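You operate a simulated robot arm through the tools that you are given. There is no shell and no other tool. Be economical: measure what you need, move in short steps, check, and stop when the job is done.

You run a simulated two-armed robot. Do the job below in one go: nothing can be reset, and whatever is moved stays where it is left.

Task
Hold the scaled flange, scour it clean and lay it in the green tray.
Fine: orange pad, wetted in the cleaner tray; pad back. What is to be rubbed or washed off counts as gone when no trace of it is left.

Only the result counts: the job must be done as asked and must still hold three seconds after the hand-in. Knocking over, shifting, dropping, spilling or breaking anything else fails it.

Robot
Two 7-joint arms with two-finger parallel grippers on one trunk, on a base that drives. Base frame: it is fixed to the floor where the robot stands at the start and does not move with it; the origin is under the middle of the robot, x ahead of it, y to its left, z up; the surface under the hand at the start is at about z = 0.85. Readings come in m, degrees, newtons and seconds.
The left shoulder is at the start at [0.05, 0.158, 1.108], the right one opposite. With the tool pointing down near the work surface each hand reaches from about 0.24 to 0.66 m from the robot's upright axis, wherever it stands, measured 20 degrees to its own side. Places, roughly: cleaner tray [0.7, -0.1, 0.9]; inside of the green tray [0.9, 0.3, 0.9]; new flange [1.25, 1.5, 1]. Payload 3.91 kg a hand.
Tool frame (each hand has its own): the origin (TCP) lies between the finger pads and is the grasp point; the fingertips stand 0.03 m ahead of it; z points along the fingers, y is the line along which they close. Largest opening 0.11 m; finger width 0.02, thickness 0.01; the body of the gripper, 0.048 by 0.112 m, starts 0.055 m behind the TCP.
Orientation is that of the tool frame in the base frame, as a unit quaternion [x, y, z, w]. With the fingers straight down and closing along the base's y, the tool's x points along the base's -x, its y along +y and its z along -z.

Tools
- The arms move only by the tool step_arm. It takes "left_deltas", "right_deltas" or both (then of equal length, played together; a hand with none holds still); each is a list of rows, each a list of 6 numbers: the shift along the tool's x, y, z in m, then the turn, a rotation vector about the tool's x, y, z in degrees. In form: [[x, y, z, rx, ry, rz], ...]. A call has 1 to 20 rows; each row is the pose to reach, as a shift and turn from the pose commanded when the call began, along the tool's axes at that moment. "left_jaw" and "right_jaw" are, for a hand that has rows, the finger opening in m, from 0 to 0.11, set as the call begins (left out, the last holds). A row lasts 0.2 s, in which the tool goes at most 0.05 m and 8.6 degrees; a call with a longer step from one row to the next is refused whole, and so is a gripper value outside its range. A pose out of reach is approached as far as the arm can. The call stops where the force on the tool passes 70 N (or 10 N more than at its start, if that is more) or the arm is blocked; 0.2 s more then pass. Each finger travels about 0.153 m/s and halts on what it meets, pressing with about 23 N; the grip force reading is that of the motor and also rises with nothing between the fingers. The clock runs only during rows and for 0.2 s after the last one: add rows that repeat a pose to give the fingers time. It gives the time, the measured TCP pose, the force on the tool (base axes), the opening and the grip force at its end, in the units of the frame above (readings bear some noise), with the torque about the TCP (base axes, N m) and any sound that the robot's microphone picked up.
- Cameras (640 x 400 px; columns grow to the right, rows downward): "scene" is now at [0.1287, 0.0112, 1.2596]; the picture's right is [0.12, -0.99, 0.00], its down [-0.45, -0.05, -0.89] and it looks along [0.88, 0.11, -0.46] (base axes); focal length 214 px, centre (320, 200). "left" rides on the left gripper at [0.072, -0.017, -0.103] in its tool frame; the picture's right is [0.23, 0.97, 0.00], its down [-0.76, 0.18, -0.62] and it looks along [-0.61, 0.14, 0.78] (tool axes); focal length 222 px, centre (320, 200). "right" rides on the right gripper at [0.072, 0.017, -0.103] in its tool frame; the picture's right is [-0.23, 0.97, 0.00], its down [-0.76, -0.18, -0.62] and it looks along [-0.61, -0.14, 0.78] (tool axes); focal length 222 px, centre (320, 200). There is no depth. A picture from a camera that has moved, and an enlarged one, comes with that camera's place and axes in the base frame and with its lens.
- camera(camera): a new picture of that camera. No time passes.
- move_column(by): slides the trunk up (or, below 0, down) by that many m; the arms and the scene camera ride with it, the base frame stays. It gives what a move gives, with no picture.
- steer(legs): drives the robot by 1 to 6 legs, each [ahead, turn to the left] in m and degrees, along the robot's own axes; the way and the turn of a leg run together, so that a leg with both is an arc; at most 1.5 m and 180 degrees a leg. The arms and the cameras ride along, it lands a little off, and it stops where it bumps. It gives what a move gives.
- turn_head(pan, tilt): turns the head with the scene camera to pan (to the left, within 80 degrees either way) and tilt (down, from -29 to 69), counted from straight ahead of the robot. It gives what a move gives.
- enlarge(camera, box): a new picture of the part [left, top, right, bottom] of that camera's present view, enlarged. No time passes.
- job_done(): hands the job in; it is judged then, once.

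Work in short steps. Places have to be worked out from the pictures, the camera data and where the tool is seen: move nearer, look again, correct. Check each grasp and each placing, and mend what went wrong. You have 120 turns and 92 pictures in all, those below and enlarged ones among them. Open the grippers and draw the arms clear of the work before you hand the job in, unless the task says otherwise; then end with one line.

The tools are called after ">>>" as a command line: name --argument value ..., lists and objects as JSON in quotes. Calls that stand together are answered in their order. step_arm: Moves the arms, as the interface text tells. Its arguments: {"type":"object","properties":{"left_deltas":{"type":"array","items":{"type":"array","items":{"type":"number"}}},"left_jaw":{"type":"number"},"right_deltas":{"type":"array","items":{"type":"array","items":{"type":"number"}}},"right_jaw":{"type":"number"}},"required":[]} The other tools are called the same way: move_column (by) slides the trunk up or down; steer (legs) drives the base; turn_head (pan, tilt) turns the head that bears the scene camera; camera (camera) takes a picture; enlarge (camera, box) takes an enlarged picture of a part of a camera's view; job_done () hands the job in.

At the start:

```text
clock: 0.0
left_tcp_pos: [0.3094, 0.1439, 1.1915]
left_orientation: [0.0, 1.0, -0.001, 0.0]
left_ft_force: [0.3, 0.2, 0.0]
left_moment: [-0.02, -0.01, -0.02]
left_opening: 0.1099
left_grip_force: 0.0
right_tcp_pos: [0.392, -0.0943, 1.0939]
right_orientation: [0.0, 1.0, 0.001, 0.0]
right_ft_force: [-0.2, 0.2, 0.6]
right_moment: [0.0, 0.0, 0.02]
right_opening: 0.1101
right_grip_force: 0.1
trunk travel left (down, up): [-0.35, 0.132]
robot x, y, heading: [-0.0002, -0.0021, -0.1]
head pan, tilt: [6.8, 27.1]
```

scene: 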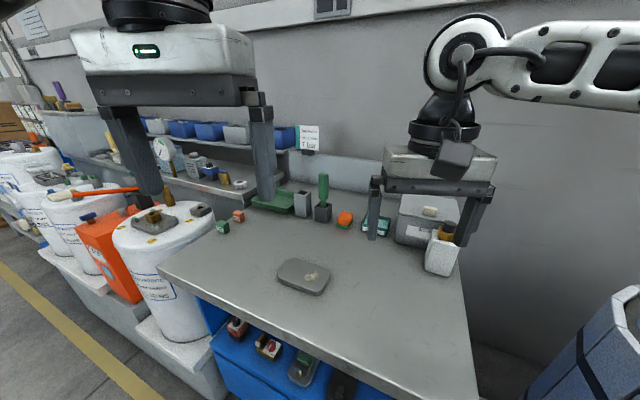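
right: 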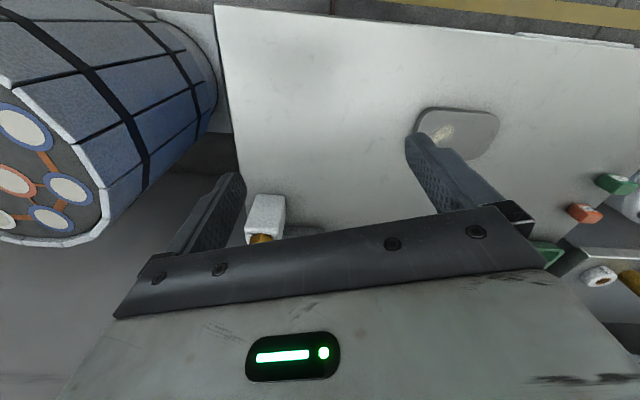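
left: 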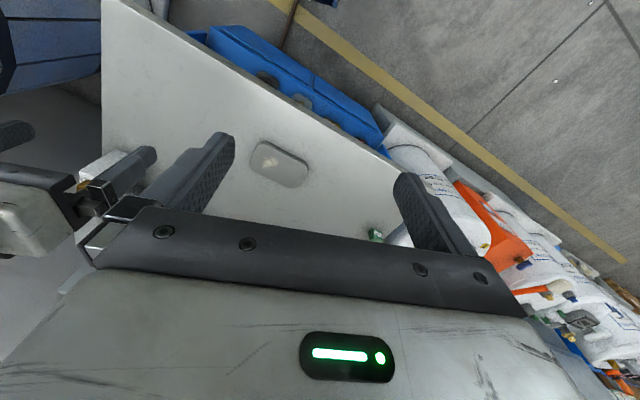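

The scene shows the bench with a grey plate, several blocks, an orange item and a green tray behind the left gripper. I enlarge the bench to identify the parts.

>>> enlarge --camera "scene" --box '[200, 160, 360, 260]'

>>> enlarge --camera "scene" --box '[320, 160, 480, 300]'

>>> enlarge --camera "scene" --box '[60, 110, 260, 260]'

>>> enlarge --camera "scene" --box '[200, 240, 400, 400]'

```text
4.00 times, centred on (280, 210) of scene
camera zoom: at [0.1287, 0.0112, 1.2596], right [0.12, -0.99, 0.0], down [-0.45, -0.05, -0.89], along [0.88, 0.11, -0.46], focal length 858 px, centre (480, 160)
```

zoom: 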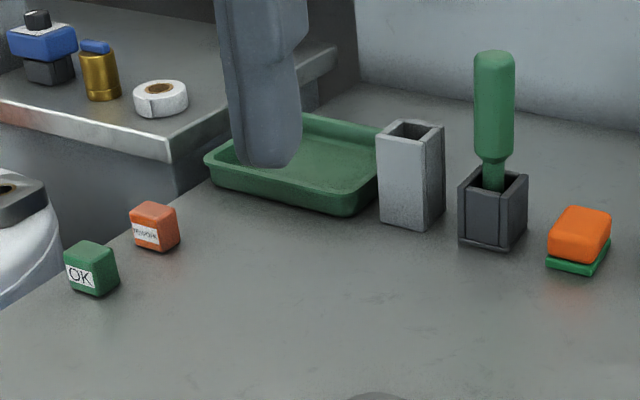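

```text
2.86 times, centred on (400, 230) of scene
camera zoom: at [0.1287, 0.0112, 1.2596], right [0.12, -0.99, 0.0], down [-0.45, -0.05, -0.89], along [0.88, 0.11, -0.46], focal length 613 px, centre (91, 114)
```

zoom: 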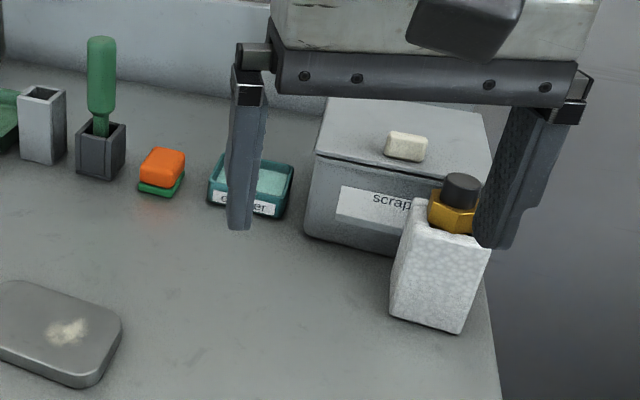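

```text
2.67 times, centred on (160, 185) of scene
camera zoom: at [0.1287, 0.0112, 1.2596], right [0.12, -0.99, 0.0], down [-0.45, -0.05, -0.89], along [0.88, 0.11, -0.46], focal length 572 px, centre (747, 240)
```

zoom: 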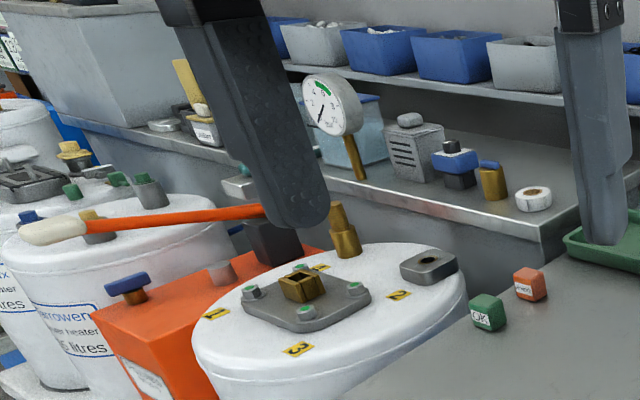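

```text
2.50 times, centred on (300, 320) of scene
camera zoom: at [0.1287, 0.0112, 1.2596], right [0.12, -0.99, 0.0], down [-0.45, -0.05, -0.89], along [0.88, 0.11, -0.46], focal length 536 px, centre (370, -100)
```

zoom: 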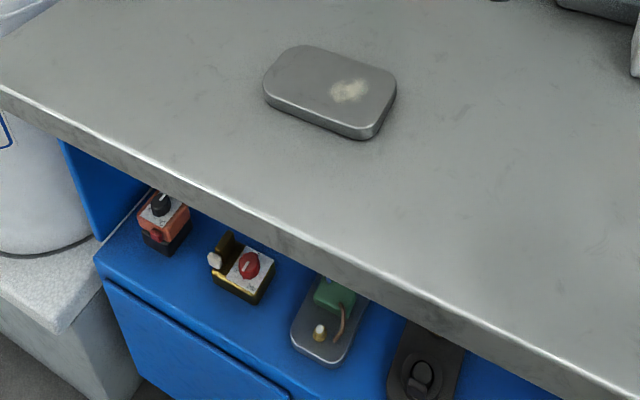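

The scaled flange is the grey plate near (0.48, 0.09), with the orange pad near (0.74, 0.0) and the cleaner tray near (0.7, -0.09). I look down to see how much room the base has in front of the bench.

>>> turn_head --pan 0 --tilt 66

>>> camera --camera "scene"

>>> enlarge --camera "left" --box '[220, 120, 340, 200]'

```text
clock: 1.1
left_tcp_pos: [0.3095, 0.144, 1.1918]
left_orientation: [0.0, 1.0, -0.002, 0.0]
left_ft_force: [0.5, 0.6, 0.3]
left_moment: [-0.01, 0.0, 0.03]
left_opening: 0.11
left_grip_force: 0.0
right_tcp_pos: [0.3933, -0.0944, 1.0921]
right_orientation: [0.0, 1.0, 0.0, 0.0]
right_ft_force: [-0.3, 0.0, 0.3]
right_moment: [-0.02, -0.01, 0.0]
right_opening: 0.1098
right_grip_force: 0.0
trunk travel left (down, up): [-0.35, 0.132]
robot x, y, heading: [0.0028, 0.0026, 0.1]
head pan, tilt: [0.0, 66.0]
```

```text
84 pictures are left
camera scene: at [0.0973, 0.0004, 1.2064], right [0.0, -1.0, 0.0], down [-0.91, 0.0, -0.41], along [0.41, 0.0, -0.91], focal length 214 px, centre (320, 200)
```

scene: 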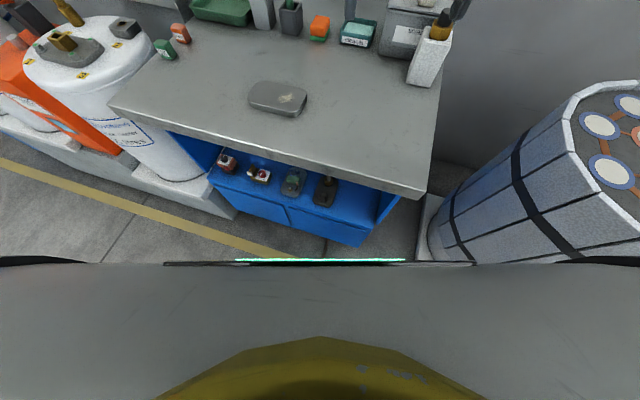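

```text
5.00 times, centred on (280, 160) of left
camera zoom: at [0.2376, 0.1266, 1.2951], right [-0.23, 0.97, 0.0], down [0.76, 0.18, 0.62], along [0.61, 0.14, -0.78], focal length 1111 px, centre (520, 400)
```

zoom: 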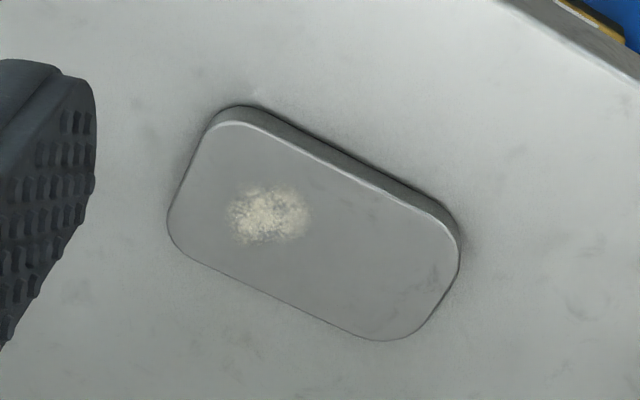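

There is a bench edge slanted about 19° to me and little room, so I'll work facing the bench squarely and further left. I raise the trunk for clearance, then back off, swing left, and turn to about -19°.

>>> move_column --by 0.12

>>> steer --legs '[[-0.15, 0], [0, 53.5], [0.47, 0], [0, -72.5]]'

>>> camera --camera "scene"

```text
clock: 2.5
left_tcp_pos: [0.3095, 0.1434, 1.3114]
left_orientation: [0.0, 1.0, 0.0, 0.0]
left_ft_force: [0.2, -1.1, -0.4]
left_moment: [-0.01, 0.01, -0.02]
left_opening: 0.1101
left_grip_force: 0.1
right_tcp_pos: [0.392, -0.0941, 1.2137]
right_orientation: [0.001, 1.0, 0.0, 0.0]
right_ft_force: [-0.8, -0.3, -1.2]
right_moment: [0.03, 0.02, 0.03]
right_opening: 0.1101
right_grip_force: 0.0
trunk travel left (down, up): [-0.47, 0.012]
robot x, y, heading: [0.0003, -0.0017, 0.2]
head pan, tilt: [0.0, 66.0]
```

```text
clock: 11.8
left_tcp_pos: [0.4719, 0.4065, 1.3121]
left_orientation: [0.17, 0.985, -0.001, 0.0]
left_ft_force: [0.5, -0.1, 0.2]
left_moment: [-0.02, -0.02, -0.01]
left_opening: 0.11
left_grip_force: 0.1
right_tcp_pos: [0.4696, 0.1553, 1.2135]
right_orientation: [0.17, 0.986, 0.0, 0.0]
right_ft_force: [0.3, -0.1, 0.4]
right_moment: [0.02, 0.0, 0.0]
right_opening: 0.1101
right_grip_force: 0.0
trunk travel left (down, up): [-0.47, 0.012]
robot x, y, heading: [0.1335, 0.3747, -19.6]
head pan, tilt: [0.0, 66.0]
```

```text
82 pictures are left
camera scene: at [0.2223, 0.3424, 1.3263], right [-0.33, -0.94, 0.0], down [-0.86, 0.31, -0.41], along [0.38, -0.14, -0.91], focal length 214 px, centre (320, 200)
```

scene: 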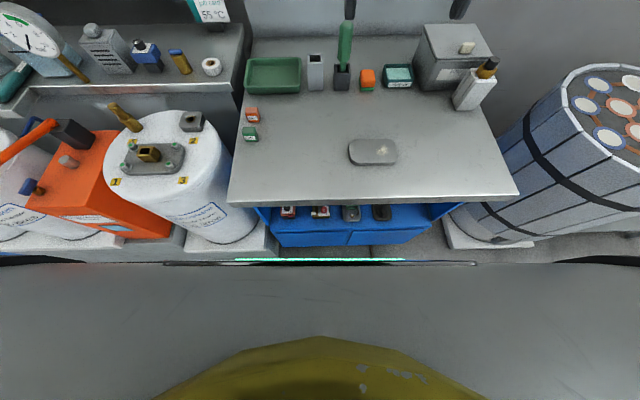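

I'm square to the bench now; the tray is ~0.73 ahead and pad/cleaner ~0.7 ahead to the right. I advance a bit to bring everything within reach.

>>> steer --legs '[[0.06, 0]]'

>>> camera --camera "scene"

```text
clock: 13.0
left_tcp_pos: [0.5257, 0.3887, 1.3114]
left_orientation: [0.168, 0.986, 0.0, 0.0]
left_ft_force: [-0.5, -1.0, 0.4]
left_moment: [0.0, -0.02, -0.01]
left_opening: 0.1102
left_grip_force: 0.1
right_tcp_pos: [0.524, 0.1373, 1.2125]
right_orientation: [0.171, 0.985, 0.0, 0.0]
right_ft_force: [0.3, 0.0, 0.1]
right_moment: [0.01, -0.02, -0.01]
right_opening: 0.1102
right_grip_force: 0.1
trunk travel left (down, up): [-0.47, 0.012]
robot x, y, heading: [0.1845, 0.3554, -19.5]
head pan, tilt: [0.0, 66.0]
stopped in leg 1: the robot was blocked; the commanded pose is now the measured one
```

```text
81 pictures are left
camera scene: at [0.2759, 0.3236, 1.3265], right [-0.33, -0.94, 0.0], down [-0.86, 0.3, -0.41], along [0.38, -0.14, -0.91], focal length 214 px, centre (320, 200)
```

scene: 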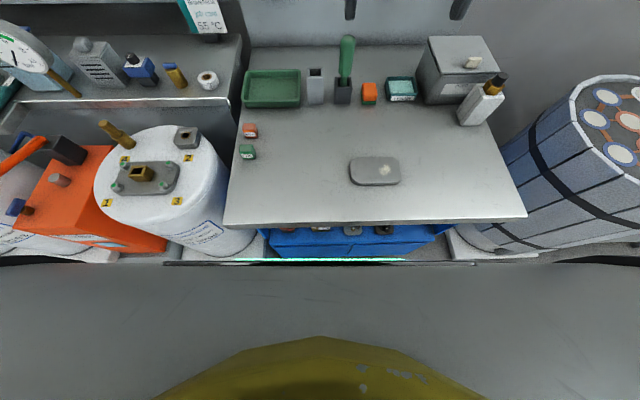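

Blocked after ~5 cm, so this is the nearest standing place; a tilted wrist will give the extra reach. I lower the trunk again and look closely at pad, cleaner, and flange.

>>> move_column --by -0.12

>>> turn_head --pan -10 --tilt 40

>>> camera --camera "scene"

>>> camera --camera "right"

```text
clock: 14.5
left_tcp_pos: [0.5262, 0.389, 1.1918]
left_orientation: [0.169, 0.986, -0.001, -0.001]
left_ft_force: [0.0, -0.1, 0.2]
left_moment: [-0.01, -0.01, 0.0]
left_opening: 0.11
left_grip_force: 0.1
right_tcp_pos: [0.5243, 0.1358, 1.0925]
right_orientation: [0.171, 0.985, 0.0, 0.0]
right_ft_force: [-0.1, -0.3, 0.4]
right_moment: [0.0, -0.01, 0.0]
right_opening: 0.1098
right_grip_force: 0.0
trunk travel left (down, up): [-0.35, 0.132]
robot x, y, heading: [0.1853, 0.355, -19.5]
head pan, tilt: [0.0, 66.0]
```

```text
clock: 15.4
left_tcp_pos: [0.5261, 0.3873, 1.191]
left_orientation: [0.169, 0.986, -0.001, -0.001]
left_ft_force: [0.3, -0.4, 0.5]
left_moment: [-0.02, 0.01, 0.05]
left_opening: 0.11
left_grip_force: 0.1
right_tcp_pos: [0.5241, 0.1358, 1.0926]
right_orientation: [0.17, 0.985, -0.001, -0.001]
right_ft_force: [0.1, 0.2, 0.1]
right_moment: [-0.01, 0.0, 0.04]
right_opening: 0.1101
right_grip_force: 0.1
trunk travel left (down, up): [-0.35, 0.132]
robot x, y, heading: [0.1854, 0.3535, -19.7]
head pan, tilt: [-10.0, 40.0]
```

```text
80 pictures are left
camera scene: at [0.2951, 0.3012, 1.2396], right [-0.49, -0.87, 0.0], down [-0.56, 0.32, -0.77], along [0.67, -0.38, -0.64], focal length 214 px, centre (320, 200)
```

scene: 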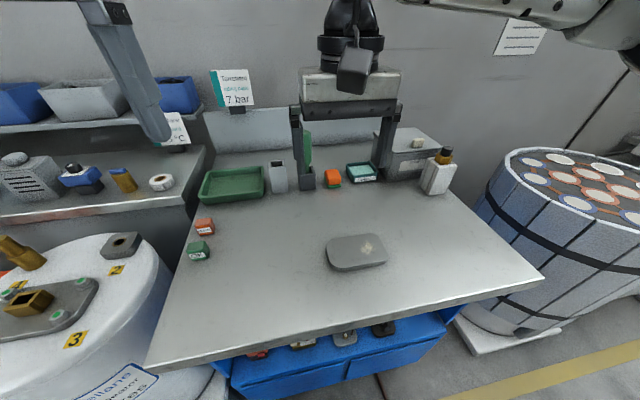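

```text
79 pictures are left
camera right: at [0.4616, 0.1762, 1.1965], right [0.54, 0.84, 0.0], down [0.66, -0.42, 0.62], along [0.52, -0.34, -0.78], focal length 222 px, centre (320, 200)
```

right: 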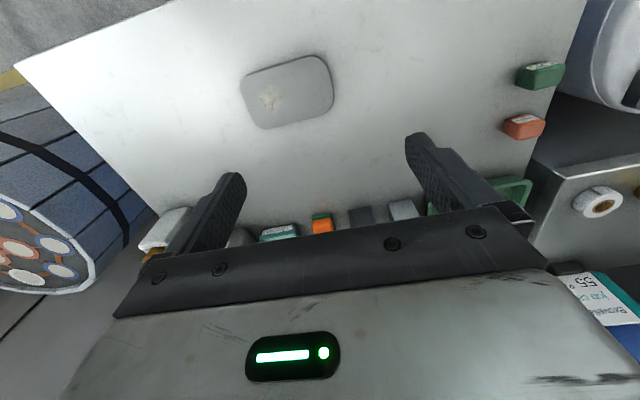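

I zoom on the pad and cleaner, and on the flange.

>>> enlarge --camera "scene" --box '[270, 140, 390, 215]'

>>> enlarge --camera "scene" --box '[300, 215, 412, 285]'

>>> enlarge --camera "right" --box '[220, 180, 460, 250]'

```text
5.33 times, centred on (330, 178) of scene
camera zoom: at [0.2951, 0.3012, 1.2396], right [-0.49, -0.87, 0.0], down [-0.56, 0.32, -0.77], along [0.67, -0.38, -0.64], focal length 1144 px, centre (267, 320)
```

zoom: 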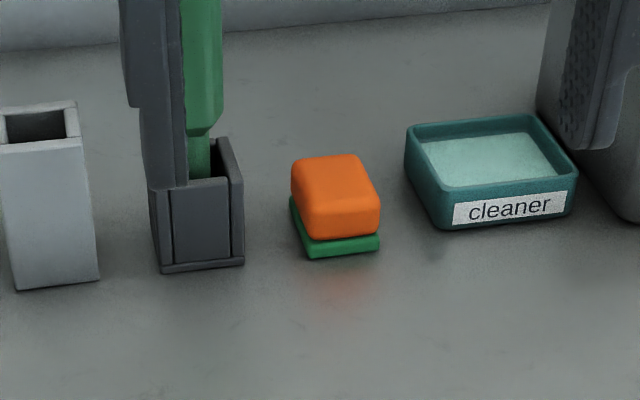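

```text
5.71 times, centred on (356, 250) of scene
camera zoom: at [0.2951, 0.3012, 1.2396], right [-0.49, -0.87, 0.0], down [-0.56, 0.32, -0.77], along [0.67, -0.38, -0.64], focal length 1226 px, centre (114, -86)
```

zoom: 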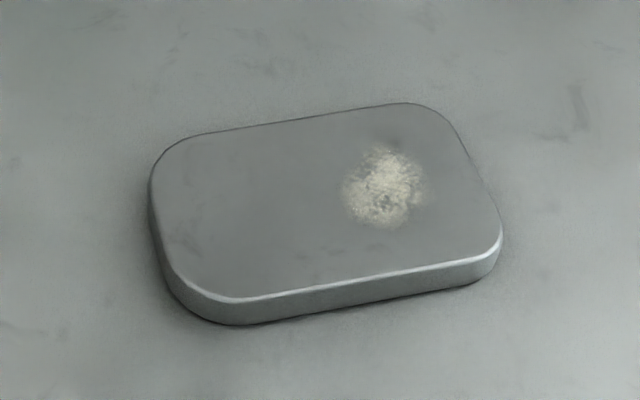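

```text
2.67 times, centred on (340, 215) of right
camera zoom: at [0.4616, 0.1762, 1.1965], right [0.54, 0.84, 0.0], down [0.66, -0.42, 0.62], along [0.52, -0.34, -0.78], focal length 592 px, centre (267, 160)
```

zoom: 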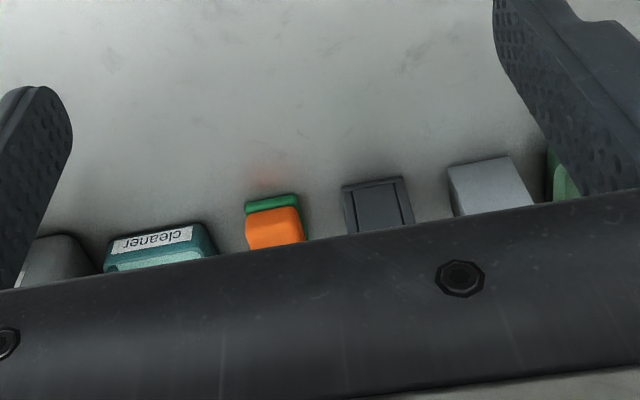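

Pad centre is about (0.753, -0.005), ~4 cm square, with the tall handle close on its left, so I grip it front-to-back. I turn the right hand by -90° while raising and moving it near the pad.

>>> step_arm --right_deltas '[[0, 0, -0.02, 0, 0, -8], [-0.02, -0.005, -0.04, 0, 0, -16], [-0.04, -0.01, -0.04, 0, 0, -24], [-0.06, -0.015, -0.04, 0, 0, -32], [-0.08, -0.02, -0.04, 0, 0, -40], [-0.1, -0.025, -0.04, 0, 0, -48], [-0.12, -0.03, -0.04, 0, 0, -56], [-0.14, -0.035, -0.04, 0, 0, -64], [-0.16, -0.04, -0.04, 0, 0, -72], [-0.18, -0.045, -0.04, 0, 0, -80], [-0.2, -0.05, -0.04, 0, 0, -88], [-0.21, -0.056, -0.04, 0, 0, -90], [-0.21, -0.056, -0.04, 0, 0, -90]]' --right_jaw 0.075

>>> camera --camera "right"

>>> camera --camera "scene"

```text
clock: 18.2
left_tcp_pos: [0.5269, 0.3881, 1.1913]
left_orientation: [0.169, 0.986, 0.0, -0.001]
left_ft_force: [1.5, 0.8, 0.0]
left_moment: [0.01, -0.03, -0.03]
left_opening: 0.1104
left_grip_force: 0.1
right_tcp_pos: [0.471, 0.2048, 1.0861]
right_orientation: [-0.576, 0.818, 0.0, 0.0]
right_ft_force: [-0.4, -0.7, -0.6]
right_moment: [0.01, 0.0, 0.0]
right_opening: 0.0752
right_grip_force: 0.1
right hand out of reach, approached as far as the arm can: row 6, 7, 8, 9, 10, 11, 12, 13
trunk travel left (down, up): [-0.35, 0.132]
robot x, y, heading: [0.1852, 0.3562, -19.6]
head pan, tilt: [-10.0, 40.0]
```

```text
75 pictures are left
camera right: at [0.4299, 0.1417, 1.1902], right [-0.84, 0.54, 0.0], down [0.42, 0.66, 0.62], along [0.34, 0.52, -0.78], focal length 222 px, centre (320, 200)
```

right: 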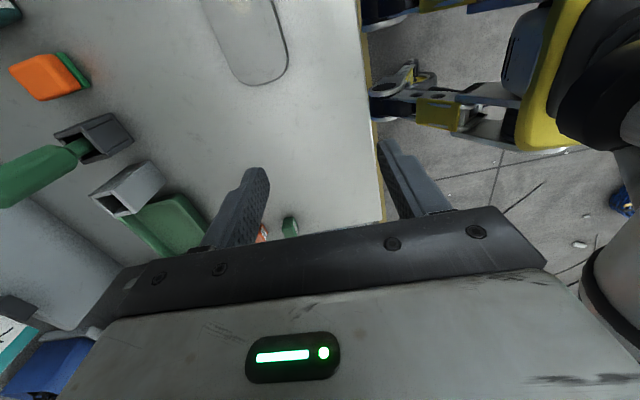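

```text
74 pictures are left
camera scene: at [0.2951, 0.3011, 1.2397], right [-0.49, -0.87, 0.0], down [-0.56, 0.32, -0.77], along [0.67, -0.38, -0.64], focal length 214 px, centre (320, 200)
```

scene: 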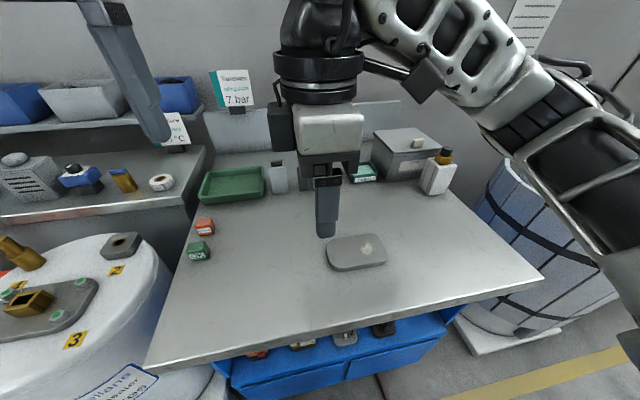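

The hand turned fully but stopped short at (0.471, 0.205). I test whether it can now move forward with this yaw.

>>> step_arm --right_deltas '[[0, 0.03, 0, 0, 0, 0], [0.02, 0.06, 0, 0, 0, 0], [0.04, 0.09, 0, 0, 0, 0], [0.06, 0.12, 0, 0, 0, 0], [0.08, 0.14, 0, 0, 0, 0], [0.09, 0.16, 0, 0, 0, 0]]'

```text
clock: 19.6
left_tcp_pos: [0.5271, 0.3877, 1.1921]
left_orientation: [0.168, 0.986, -0.001, -0.001]
left_ft_force: [0.6, 0.1, -0.2]
left_moment: [0.04, -0.03, 0.01]
left_opening: 0.1099
left_grip_force: 0.0
right_tcp_pos: [0.2934, 0.1702, 1.0862]
right_orientation: [-0.575, 0.818, 0.0, -0.001]
right_ft_force: [-0.4, -0.8, 0.0]
right_moment: [-0.04, 0.01, 0.0]
right_opening: 0.0752
right_grip_force: 0.1
trunk travel left (down, up): [-0.35, 0.132]
robot x, y, heading: [0.1878, 0.3544, -19.4]
head pan, tilt: [-10.0, 40.0]
```

Tool y points backward in this yaw (my sign slip). I move forward with -y instead.

>>> step_arm --right_deltas '[[0, -0.05, 0, 0, 0, 0], [0, -0.1, 0, 0, 0, 0], [0, -0.15, 0, 0, 0, 0], [0, -0.2, 0, 0, 0, 0], [0, -0.25, 0, 0, 0, 0], [0, -0.3, 0, 0, 0, 0], [0, -0.35, 0, 0, 0, 0], [0, -0.4, 0, 0, 0, 0]]'

```text
clock: 21.4
left_tcp_pos: [0.5261, 0.3889, 1.1906]
left_orientation: [0.168, 0.986, -0.001, -0.001]
left_ft_force: [0.4, 0.3, 0.3]
left_moment: [0.03, 0.04, -0.02]
left_opening: 0.1099
left_grip_force: 0.2
right_tcp_pos: [0.4563, 0.1829, 1.0702]
right_orientation: [-0.575, 0.818, 0.0, 0.0]
right_ft_force: [-0.1, -0.2, 0.7]
right_moment: [0.01, -0.01, 0.01]
right_opening: 0.0752
right_grip_force: 0.0
right hand out of reach, approached as far as the arm can: row 3, 4, 5, 6, 7, 8
trunk travel left (down, up): [-0.35, 0.132]
robot x, y, heading: [0.1875, 0.3555, -19.5]
head pan, tilt: [-10.0, 40.0]
```

With this yaw the forward reach is only ~0.3 m. Recomputed gaps show a sideways grip fits (≈1.4 cm to the handle, ≈1 cm to the tray), so I turn the hand back and move toward the pad.

>>> step_arm --right_deltas '[[0, 0, -0.02, 0, 0, 8.5], [0, 0, -0.04, 0, 0, 17], [0, 0, -0.06, 0, 0, 25.5], [0, 0, -0.06, 0, 0, 34], [0, -0.02, -0.06, 0, 0, 42.5], [0.02, -0.04, -0.06, 0, 0, 51], [0.03, -0.08, -0.06, 0, 0, 59.5], [0.04, -0.11, -0.06, 0, 0, 68], [0.05, -0.14, -0.06, 0, 0, 76], [0.06, -0.17, -0.06, 0, 0, 84], [0.07, -0.2, -0.06, 0, 0, 90], [0.076, -0.23, -0.06, 0, 0, 90], [0.076, -0.23, -0.06, 0, 0, 90]]' --right_jaw 0.06

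```text
clock: 24.2
left_tcp_pos: [0.5253, 0.3878, 1.1903]
left_orientation: [0.169, 0.986, -0.001, -0.001]
left_ft_force: [0.1, 1.0, -0.3]
left_moment: [0.04, -0.01, 0.0]
left_opening: 0.1101
left_grip_force: 0.1
right_tcp_pos: [0.641, 0.0312, 1.1316]
right_orientation: [0.17, 0.985, -0.001, 0.0]
right_ft_force: [-0.9, -0.7, 0.1]
right_moment: [0.0, -0.01, -0.02]
right_opening: 0.0602
right_grip_force: 0.1
trunk travel left (down, up): [-0.35, 0.132]
robot x, y, heading: [0.1871, 0.3522, -19.3]
head pan, tilt: [-10.0, 40.0]
```

Reached. Now I tilt the fingers 16° forward, move on toward the pad, and look.

>>> step_arm --right_deltas '[[-0.03, 0.001, 0, 0, -8, 0], [-0.06, 0.002, 0.02, 0, -16, 0], [-0.09, 0.003, 0.05, 0, -16, 0], [-0.1, 0.003, 0.08, 0, -16, 0], [-0.1, 0.003, 0.11, 0, -16, 0], [-0.1, 0.003, 0.11, 0, -16, 0]]'

>>> camera --camera "right"

>>> camera --camera "scene"

```text
clock: 25.6
left_tcp_pos: [0.527, 0.3879, 1.1912]
left_orientation: [0.168, 0.986, -0.001, -0.001]
left_ft_force: [-0.2, 0.6, -0.4]
left_moment: [0.03, -0.01, 0.0]
left_opening: 0.11
left_grip_force: 0.1
right_tcp_pos: [0.7381, 0.0007, 1.0225]
right_orientation: [0.17, 0.976, -0.023, 0.137]
right_ft_force: [0.2, 0.1, -0.5]
right_moment: [-0.04, -0.01, -0.01]
right_opening: 0.0601
right_grip_force: 0.1
trunk travel left (down, up): [-0.35, 0.132]
robot x, y, heading: [0.1812, 0.3547, -19.6]
head pan, tilt: [-10.0, 40.0]
```

```text
73 pictures are left
camera right: at [0.6501, 0.0496, 1.1016], right [0.53, 0.84, 0.06], down [0.47, -0.36, 0.81], along [0.7, -0.4, -0.58], focal length 222 px, centre (320, 200)
```

right: 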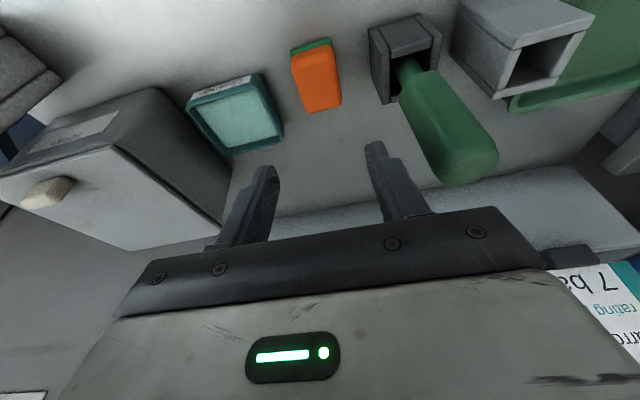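

```text
72 pictures are left
camera scene: at [0.2951, 0.3012, 1.2397], right [-0.49, -0.87, 0.0], down [-0.56, 0.32, -0.77], along [0.67, -0.38, -0.64], focal length 214 px, centre (320, 200)
```

scene: 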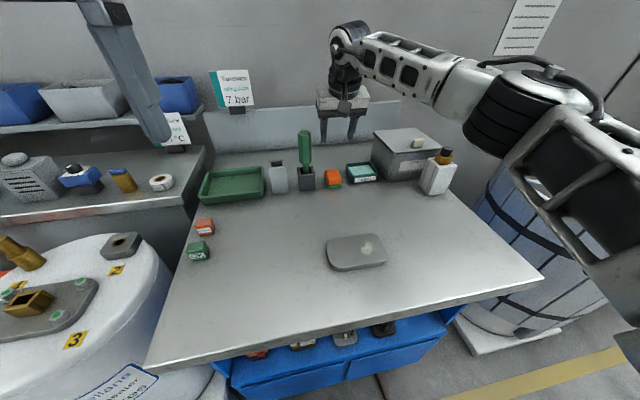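

From the right-hand view the pad centre is about (0.748, 0.001), well aligned under the hand. I descend to just above it and check.

>>> step_arm --right_deltas '[[0.007, 0.003, 0.03, 0, 0, 0], [0.014, 0.003, 0.06, 0, 0, 0], [0.021, 0.003, 0.0876, 0, 0, 0], [0.021, 0.003, 0.0876, 0, 0, 0]]'

>>> camera --camera "right"

>>> enlarge --camera "scene" --box '[270, 120, 398, 200]'

```text
clock: 26.6
left_tcp_pos: [0.5252, 0.3883, 1.1915]
left_orientation: [0.169, 0.986, -0.001, -0.002]
left_ft_force: [-0.3, -0.1, 0.5]
left_moment: [-0.03, -0.01, 0.02]
left_opening: 0.1099
left_grip_force: 0.2
right_tcp_pos: [0.7403, 0.0033, 0.9311]
right_orientation: [0.169, 0.976, -0.024, 0.138]
right_ft_force: [-0.4, -0.3, 0.3]
right_moment: [0.0, 0.01, 0.0]
right_opening: 0.06
right_grip_force: 0.1
trunk travel left (down, up): [-0.35, 0.132]
robot x, y, heading: [0.1885, 0.3558, -19.3]
head pan, tilt: [-10.0, 40.0]
```

```text
71 pictures are left
camera right: at [0.6538, 0.0518, 1.0117], right [0.53, 0.84, 0.06], down [0.47, -0.36, 0.81], along [0.7, -0.4, -0.58], focal length 222 px, centre (320, 200)
```

right: 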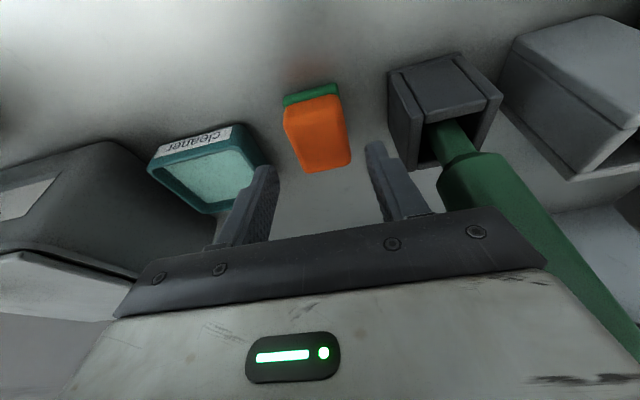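

```text
5.00 times, centred on (334, 160) of scene
camera zoom: at [0.2951, 0.3012, 1.2397], right [-0.49, -0.87, 0.0], down [-0.56, 0.32, -0.77], along [0.67, -0.38, -0.64], focal length 1072 px, centre (250, 400)
```

zoom: 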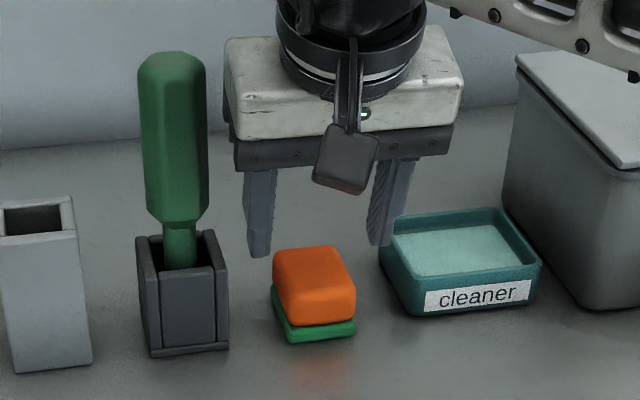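

Pad sits slightly left and ahead (about 4 mm, 5 mm). I descend the last 4 cm with the correction, then close.

>>> step_arm --right_deltas '[[0.002, 0.003, 0.012, 0, 0, 0], [0.004, 0.003, 0.025, 0, 0, 0], [0.006, 0.003, 0.039, 0, 0, 0], [0.006, 0.003, 0.039, 0, 0, 0]]'

>>> camera --camera "right"

>>> enlarge --camera "scene" --box '[270, 120, 398, 200]'

```text
clock: 27.6
left_tcp_pos: [0.5266, 0.3873, 1.1907]
left_orientation: [0.169, 0.986, -0.001, -0.001]
left_ft_force: [0.0, 0.6, -1.2]
left_moment: [0.0, 0.0, -0.01]
left_opening: 0.1102
left_grip_force: 0.2
right_tcp_pos: [0.7469, 0.0036, 0.8942]
right_orientation: [0.169, 0.976, -0.024, 0.136]
right_ft_force: [0.0, -0.5, -0.2]
right_moment: [0.01, 0.01, -0.01]
right_opening: 0.0602
right_grip_force: 0.1
trunk travel left (down, up): [-0.35, 0.132]
robot x, y, heading: [0.1833, 0.3539, -19.8]
head pan, tilt: [-10.0, 40.0]
```

```text
69 pictures are left
camera right: at [0.66, 0.0532, 0.9729], right [0.53, 0.84, 0.06], down [0.47, -0.36, 0.81], along [0.7, -0.4, -0.58], focal length 222 px, centre (320, 200)
```

right: 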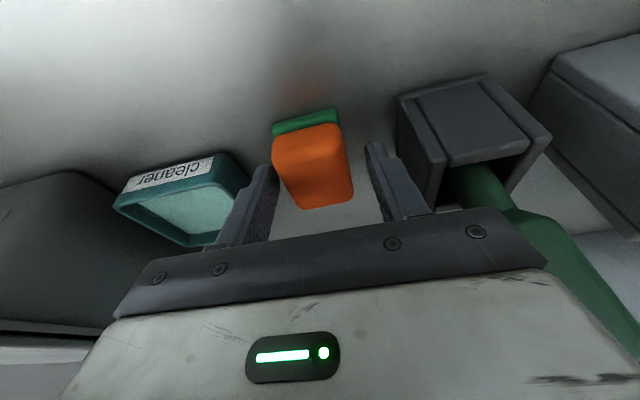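

```text
5.00 times, centred on (334, 160) of scene
camera zoom: at [0.2951, 0.3012, 1.2397], right [-0.49, -0.87, 0.0], down [-0.56, 0.32, -0.77], along [0.67, -0.38, -0.64], focal length 1072 px, centre (250, 400)
```

zoom: 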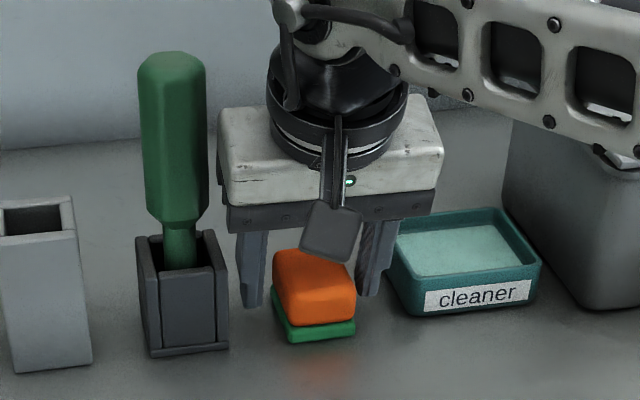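

Fingers straddle the orange block symmetrically, clear of tray and holder. I close the right gripper.

>>> step_arm --right_deltas '[[0, 0, 0, 0, 0, 0], [0, 0, 0, 0, 0, 0], [0, 0, 0, 0, 0, 0]]' --right_jaw 0.0

>>> camera --camera "right"

```text
clock: 28.4
left_tcp_pos: [0.5262, 0.3876, 1.1923]
left_orientation: [0.169, 0.986, -0.001, 0.0]
left_ft_force: [-0.9, -0.3, 0.2]
left_moment: [-0.02, -0.02, 0.0]
left_opening: 0.1099
left_grip_force: 0.1
right_tcp_pos: [0.7472, 0.0043, 0.8933]
right_orientation: [0.168, 0.976, -0.023, 0.136]
right_ft_force: [-0.2, 0.4, -0.6]
right_moment: [-0.03, -0.03, -0.02]
right_opening: 0.041
right_grip_force: 22.7
trunk travel left (down, up): [-0.35, 0.132]
robot x, y, heading: [0.1873, 0.3553, -19.4]
head pan, tilt: [-10.0, 40.0]
```

```text
67 pictures are left
camera right: at [0.6599, 0.0532, 0.9731], right [0.53, 0.84, 0.06], down [0.47, -0.36, 0.81], along [0.7, -0.4, -0.59], focal length 222 px, centre (320, 200)
```

right: 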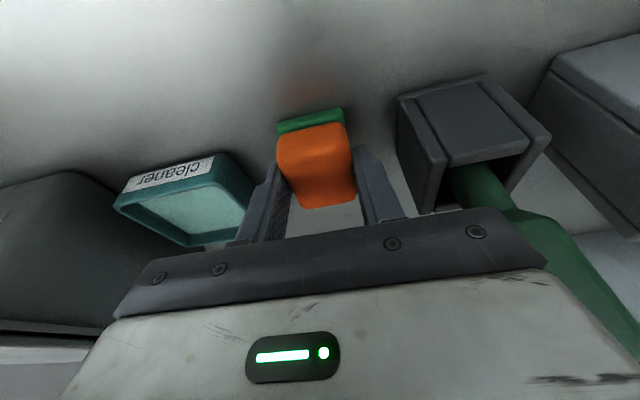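

Gripped at 4.1 cm. I lift 9 cm straight up and check the pad comes along (home TCP: 0.747, 0.004, 0.8935).

>>> step_arm --right_deltas '[[-0.008, 0, -0.028, 0, 0, 0], [-0.0165, 0, -0.0577, 0, 0, 0], [-0.0248, 0, -0.0865, 0, 0, 0]]'

>>> camera --camera "right"

>>> enlarge --camera "scene" --box '[270, 110, 398, 190]'

```text
clock: 29.2
left_tcp_pos: [0.5255, 0.388, 1.1921]
left_orientation: [0.168, 0.986, 0.0, -0.001]
left_ft_force: [0.1, 0.6, 0.3]
left_moment: [0.01, -0.01, -0.04]
left_opening: 0.1103
left_grip_force: 0.1
right_tcp_pos: [0.7479, 0.0046, 0.9835]
right_orientation: [0.168, 0.976, -0.023, 0.138]
right_ft_force: [0.2, 1.0, 0.6]
right_moment: [0.01, 0.0, 0.02]
right_opening: 0.0412
right_grip_force: 23.0
trunk travel left (down, up): [-0.35, 0.132]
robot x, y, heading: [0.1872, 0.3573, -19.7]
head pan, tilt: [-10.0, 40.0]
```

```text
66 pictures are left
camera right: at [0.66, 0.0534, 1.0634], right [0.53, 0.84, 0.06], down [0.47, -0.36, 0.81], along [0.7, -0.4, -0.58], focal length 222 px, centre (320, 200)
```

right: 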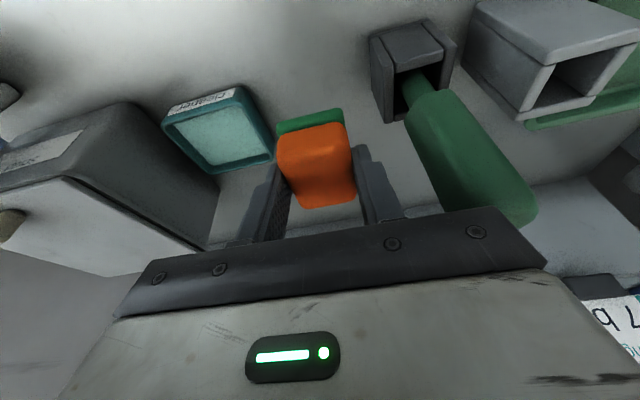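

```text
5.00 times, centred on (334, 150) of scene
camera zoom: at [0.295, 0.3013, 1.2397], right [-0.49, -0.87, 0.0], down [-0.56, 0.32, -0.77], along [0.67, -0.38, -0.64], focal length 1072 px, centre (250, 450)
```

zoom: 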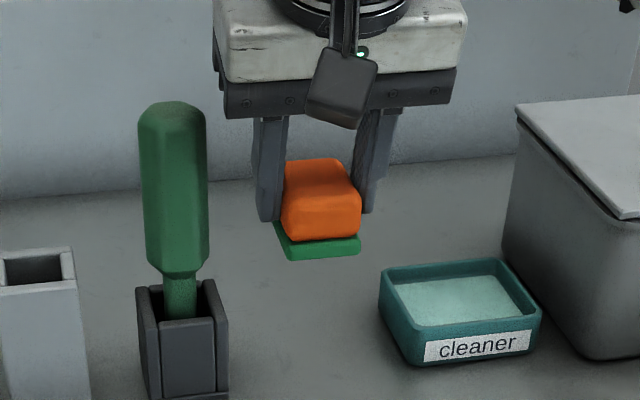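

Pad is held well, green scouring face down. I move sideways above the cleaner tray (est. (0.738, -0.1)) and look.

>>> step_arm --right_deltas '[[-0.005, -0.025, 0, 0, 0, 0], [-0.01, -0.05, 0, 0, 0, 0], [-0.015, -0.075, 0, 0, 0, 0], [-0.02, -0.1, 0, 0, 0, 0], [-0.02, -0.1, 0, 0, 0, 0]]'

>>> camera --camera "right"

>>> enlarge --camera "scene" --box '[300, 110, 428, 190]'

```text
clock: 30.4
left_tcp_pos: [0.5249, 0.3882, 1.1918]
left_orientation: [0.169, 0.986, -0.001, -0.001]
left_ft_force: [0.3, 0.9, -0.7]
left_moment: [-0.02, 0.04, 0.0]
left_opening: 0.11
left_grip_force: 0.1
right_tcp_pos: [0.7308, -0.0964, 0.988]
right_orientation: [0.169, 0.976, -0.024, 0.137]
right_ft_force: [-0.3, -0.6, -0.8]
right_moment: [0.02, 0.0, -0.02]
right_opening: 0.0411
right_grip_force: 23.1
trunk travel left (down, up): [-0.35, 0.132]
robot x, y, heading: [0.1866, 0.3551, -19.4]
head pan, tilt: [-10.0, 40.0]
```

```text
64 pictures are left
camera right: at [0.6448, -0.0477, 1.0685], right [0.53, 0.84, 0.06], down [0.47, -0.36, 0.81], along [0.7, -0.4, -0.58], focal length 222 px, centre (320, 200)
```

right: 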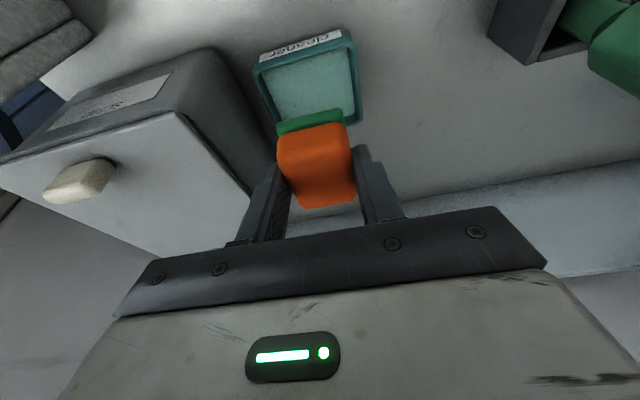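

```text
5.00 times, centred on (364, 150) of scene
camera zoom: at [0.2951, 0.3012, 1.2397], right [-0.49, -0.87, 0.0], down [-0.56, 0.32, -0.77], along [0.67, -0.38, -0.64], focal length 1072 px, centre (100, 450)
```

zoom: 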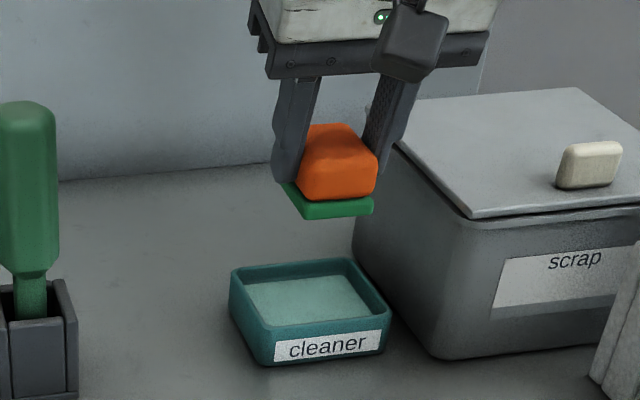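

The pad is centred over the tray (both ≈(0.735, -0.098)). I lower slowly so the pad bottom reaches the fluid, staying just above the rim with the fingers.

>>> step_arm --right_deltas '[[0.007, -0.002, 0.024, 0, 0, 0], [0.014, -0.002, 0.048, 0, 0, 0], [0.0193, -0.002, 0.0673, 0, 0, 0], [0.0193, -0.002, 0.0673, 0, 0, 0]]'

>>> camera --camera "right"

>>> enlarge --camera "scene" --box '[320, 130, 400, 180]'

```text
clock: 31.4
left_tcp_pos: [0.5253, 0.3885, 1.1911]
left_orientation: [0.169, 0.986, -0.001, -0.001]
left_ft_force: [0.5, 0.3, -0.1]
left_moment: [0.03, -0.04, 0.0]
left_opening: 0.1102
left_grip_force: 0.1
right_tcp_pos: [0.7298, -0.0992, 0.9177]
right_orientation: [0.169, 0.976, -0.024, 0.137]
right_ft_force: [-0.3, 0.4, -0.4]
right_moment: [0.01, -0.01, 0.01]
right_opening: 0.0409
right_grip_force: 22.6
trunk travel left (down, up): [-0.35, 0.132]
robot x, y, heading: [0.1862, 0.3591, -19.3]
head pan, tilt: [-10.0, 40.0]
```

```text
62 pictures are left
camera right: at [0.6437, -0.0503, 0.9987], right [0.53, 0.84, 0.06], down [0.47, -0.36, 0.81], along [0.7, -0.4, -0.58], focal length 222 px, centre (320, 200)
```

right: 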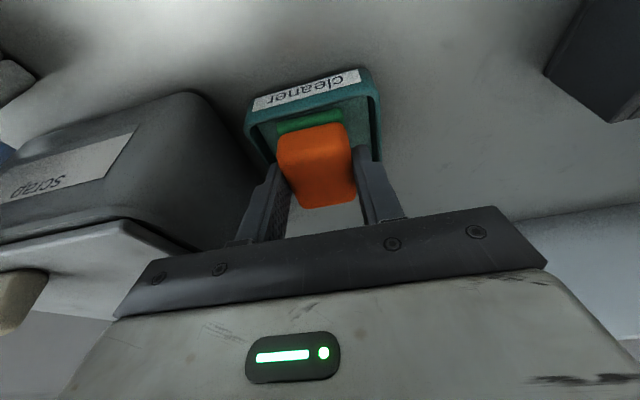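

```text
8.00 times, centred on (360, 155) of scene
camera zoom: at [0.2951, 0.3012, 1.2397], right [-0.49, -0.87, 0.0], down [-0.56, 0.32, -0.77], along [0.67, -0.38, -0.64], focal length 1716 px, centre (0, 560)
```

zoom: 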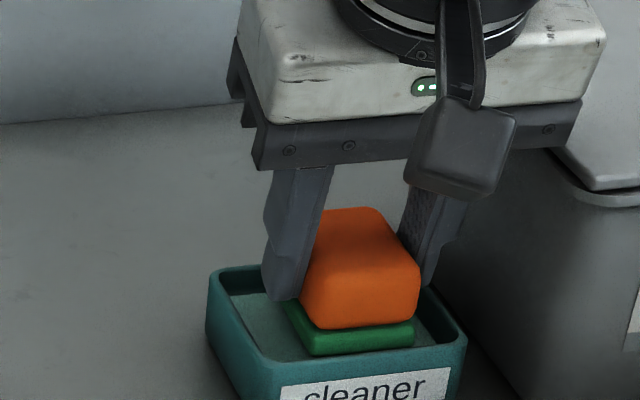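

The pad is inside the rim; the right finger is closer to its wall, so I shift ~4 mm left and lower further in small steps.

>>> step_arm --right_deltas '[[0, 0.004, 0, 0, 0, 0], [0.0014, 0.004, 0.005, 0, 0, 0], [0.0028, 0.004, 0.0096, 0, 0, 0], [0.0035, 0.004, 0.0125, 0, 0, 0], [0.0035, 0.004, 0.0125, 0, 0, 0]]'

>>> enlarge --camera "scene" --box '[320, 130, 400, 180]'

```text
clock: 32.6
left_tcp_pos: [0.5243, 0.3889, 1.1931]
left_orientation: [0.168, 0.986, -0.001, 0.0]
left_ft_force: [-0.5, 0.2, -0.7]
left_moment: [0.03, -0.02, -0.02]
left_opening: 0.1102
left_grip_force: 0.0
right_tcp_pos: [0.732, -0.0956, 0.9084]
right_orientation: [0.169, 0.975, -0.024, 0.14]
right_ft_force: [0.6, -3.1, 19.2]
right_moment: [-0.1, -0.01, 0.03]
right_opening: 0.0416
right_grip_force: 23.0
trunk travel left (down, up): [-0.35, 0.132]
robot x, y, heading: [0.1887, 0.3567, -19.6]
head pan, tilt: [-10.0, 40.0]
```

```text
8.00 times, centred on (360, 155) of scene
camera zoom: at [0.2935, 0.3022, 1.2402], right [-0.49, -0.87, 0.0], down [-0.56, 0.32, -0.77], along [0.67, -0.38, -0.64], focal length 1716 px, centre (0, 560)
```

zoom: 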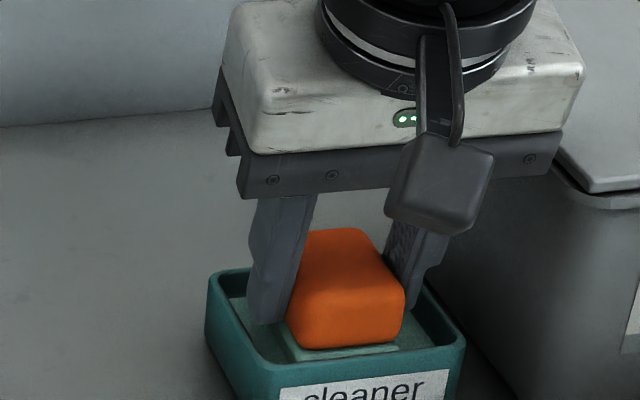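

Contact of ~19 N on the tray floor, and the green face now shows the cleaner's tint: it is wet. I lift straight up and check.

>>> step_arm --right_deltas '[[-0.0055, 0, -0.0192, 0, 0, 0], [-0.0138, 0, -0.048, 0, 0, 0], [-0.022, 0, -0.0769, 0, 0, 0], [-0.0317, 0, -0.1105, 0, 0, 0], [-0.0317, 0, -0.1105, 0, 0, 0]]'

>>> enlarge --camera "scene" --box '[300, 110, 428, 190]'

>>> camera --camera "right"

```text
clock: 33.8
left_tcp_pos: [0.5262, 0.3884, 1.1911]
left_orientation: [0.169, 0.986, -0.001, -0.001]
left_ft_force: [-0.9, 0.2, -0.6]
left_moment: [-0.02, 0.01, 0.02]
left_opening: 0.1099
left_grip_force: 0.0
right_tcp_pos: [0.732, -0.0949, 1.0203]
right_orientation: [0.169, 0.976, -0.024, 0.137]
right_ft_force: [0.9, 0.6, -0.7]
right_moment: [0.01, -0.03, -0.01]
right_opening: 0.0411
right_grip_force: 22.8
trunk travel left (down, up): [-0.35, 0.132]
robot x, y, heading: [0.1866, 0.355, -19.5]
head pan, tilt: [-10.0, 40.0]
```

```text
5.00 times, centred on (364, 150) of scene
camera zoom: at [0.2951, 0.3011, 1.2397], right [-0.49, -0.87, 0.0], down [-0.56, 0.32, -0.77], along [0.67, -0.38, -0.64], focal length 1072 px, centre (100, 450)
```

zoom: 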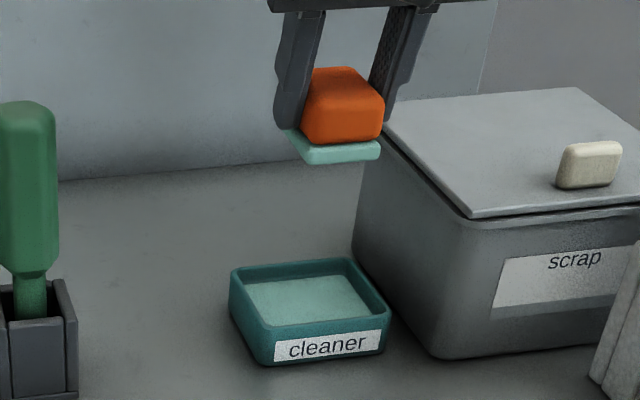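

```text
58 pictures are left
camera right: at [0.6454, -0.0459, 1.1008], right [0.53, 0.84, 0.06], down [0.47, -0.36, 0.81], along [0.7, -0.4, -0.59], focal length 222 px, centre (320, 200)
```

right: 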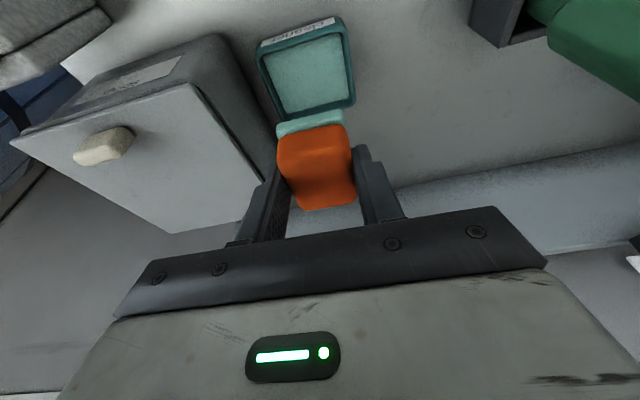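

The pad is wet (face pale teal) and firmly held; I leave the right hand there. Now I turn the left hand +90° so it can close across the flange's short side, keeping its place.

>>> step_arm --left_deltas '[[0, 0, 0, 0, 0, 8.5], [0, -0.01, 0, 0, 0, 17], [0, -0.03, 0, 0, 0, 25.5], [0, -0.05, 0, 0, 0, 34], [-0.01, -0.07, 0, 0, 0, 42.5], [-0.02, -0.09, 0, 0, 0, 51], [-0.03, -0.11, 0, 0, 0, 59.5], [-0.04, -0.13, 0, 0, 0, 68], [-0.05, -0.15, 0, 0, 0, 76], [-0.06, -0.17, 0, 0, 0, 84], [-0.07, -0.19, 0, 0, 0, 90], [-0.07, -0.19, 0, 0, 0, 90]]'

```text
clock: 36.4
left_tcp_pos: [0.5295, 0.1858, 1.1917]
left_orientation: [0.817, 0.577, -0.001, 0.0]
left_ft_force: [0.5, 0.0, 0.7]
left_moment: [-0.01, -0.02, -0.02]
left_opening: 0.1102
left_grip_force: 0.0
right_tcp_pos: [0.7322, -0.0948, 1.0211]
right_orientation: [0.169, 0.976, -0.024, 0.136]
right_ft_force: [-0.4, -0.3, -0.5]
right_moment: [0.0, -0.02, 0.01]
right_opening: 0.0409
right_grip_force: 22.6
trunk travel left (down, up): [-0.35, 0.132]
robot x, y, heading: [0.1859, 0.3547, -19.4]
head pan, tilt: [-10.0, 40.0]
```

The left hand reached fwd 0.38 with this yaw. I tilt it 20° (body leaning left), descend toward the flange's left end and look.

>>> step_arm --left_deltas '[[0, 0, 0.04, 0, -7, 0], [-0.01, 0, 0.08, 0, -14, 0], [-0.02, 0, 0.12, 0, -20, 0], [-0.03, 0, 0.16, 0, -20, 0], [-0.035, 0, 0.2, 0, -20, 0], [-0.035, 0, 0.22, 0, -20, 0], [-0.035, 0, 0.22, 0, -20, 0]]'

>>> camera --camera "left"

>>> camera --camera "scene"

```text
clock: 38.0
left_tcp_pos: [0.5157, 0.1525, 0.9706]
left_orientation: [0.803, 0.569, -0.143, 0.1]
left_ft_force: [-0.3, 0.1, 0.6]
left_moment: [-0.01, 0.01, 0.03]
left_opening: 0.1101
left_grip_force: 0.1
right_tcp_pos: [0.7324, -0.0944, 1.0199]
right_orientation: [0.169, 0.976, -0.024, 0.136]
right_ft_force: [0.0, 0.2, -0.3]
right_moment: [0.02, -0.01, 0.0]
right_opening: 0.0412
right_grip_force: 22.9
trunk travel left (down, up): [-0.35, 0.132]
robot x, y, heading: [0.1857, 0.3544, -19.6]
head pan, tilt: [-10.0, 40.0]
```

```text
57 pictures are left
camera left: at [0.5348, 0.2555, 1.0433], right [0.99, -0.12, -0.08], down [0.0, -0.53, 0.85], along [-0.15, -0.84, -0.53], focal length 222 px, centre (320, 200)
```

left: 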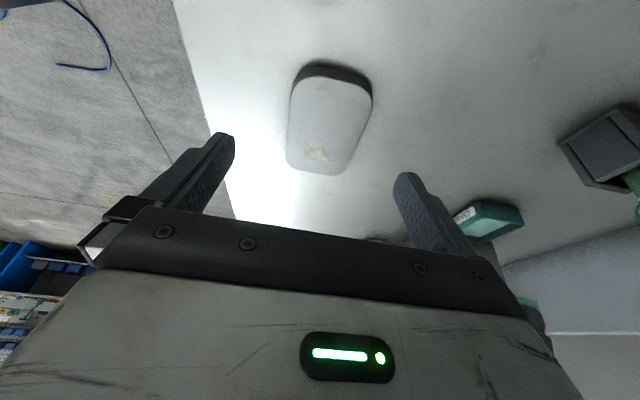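

```text
56 pictures are left
camera scene: at [0.2951, 0.3012, 1.2397], right [-0.49, -0.87, 0.0], down [-0.56, 0.32, -0.77], along [0.67, -0.38, -0.64], focal length 214 px, centre (320, 200)
```

scene: 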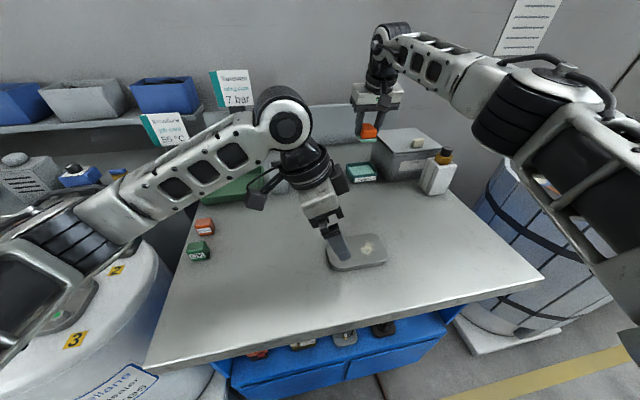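

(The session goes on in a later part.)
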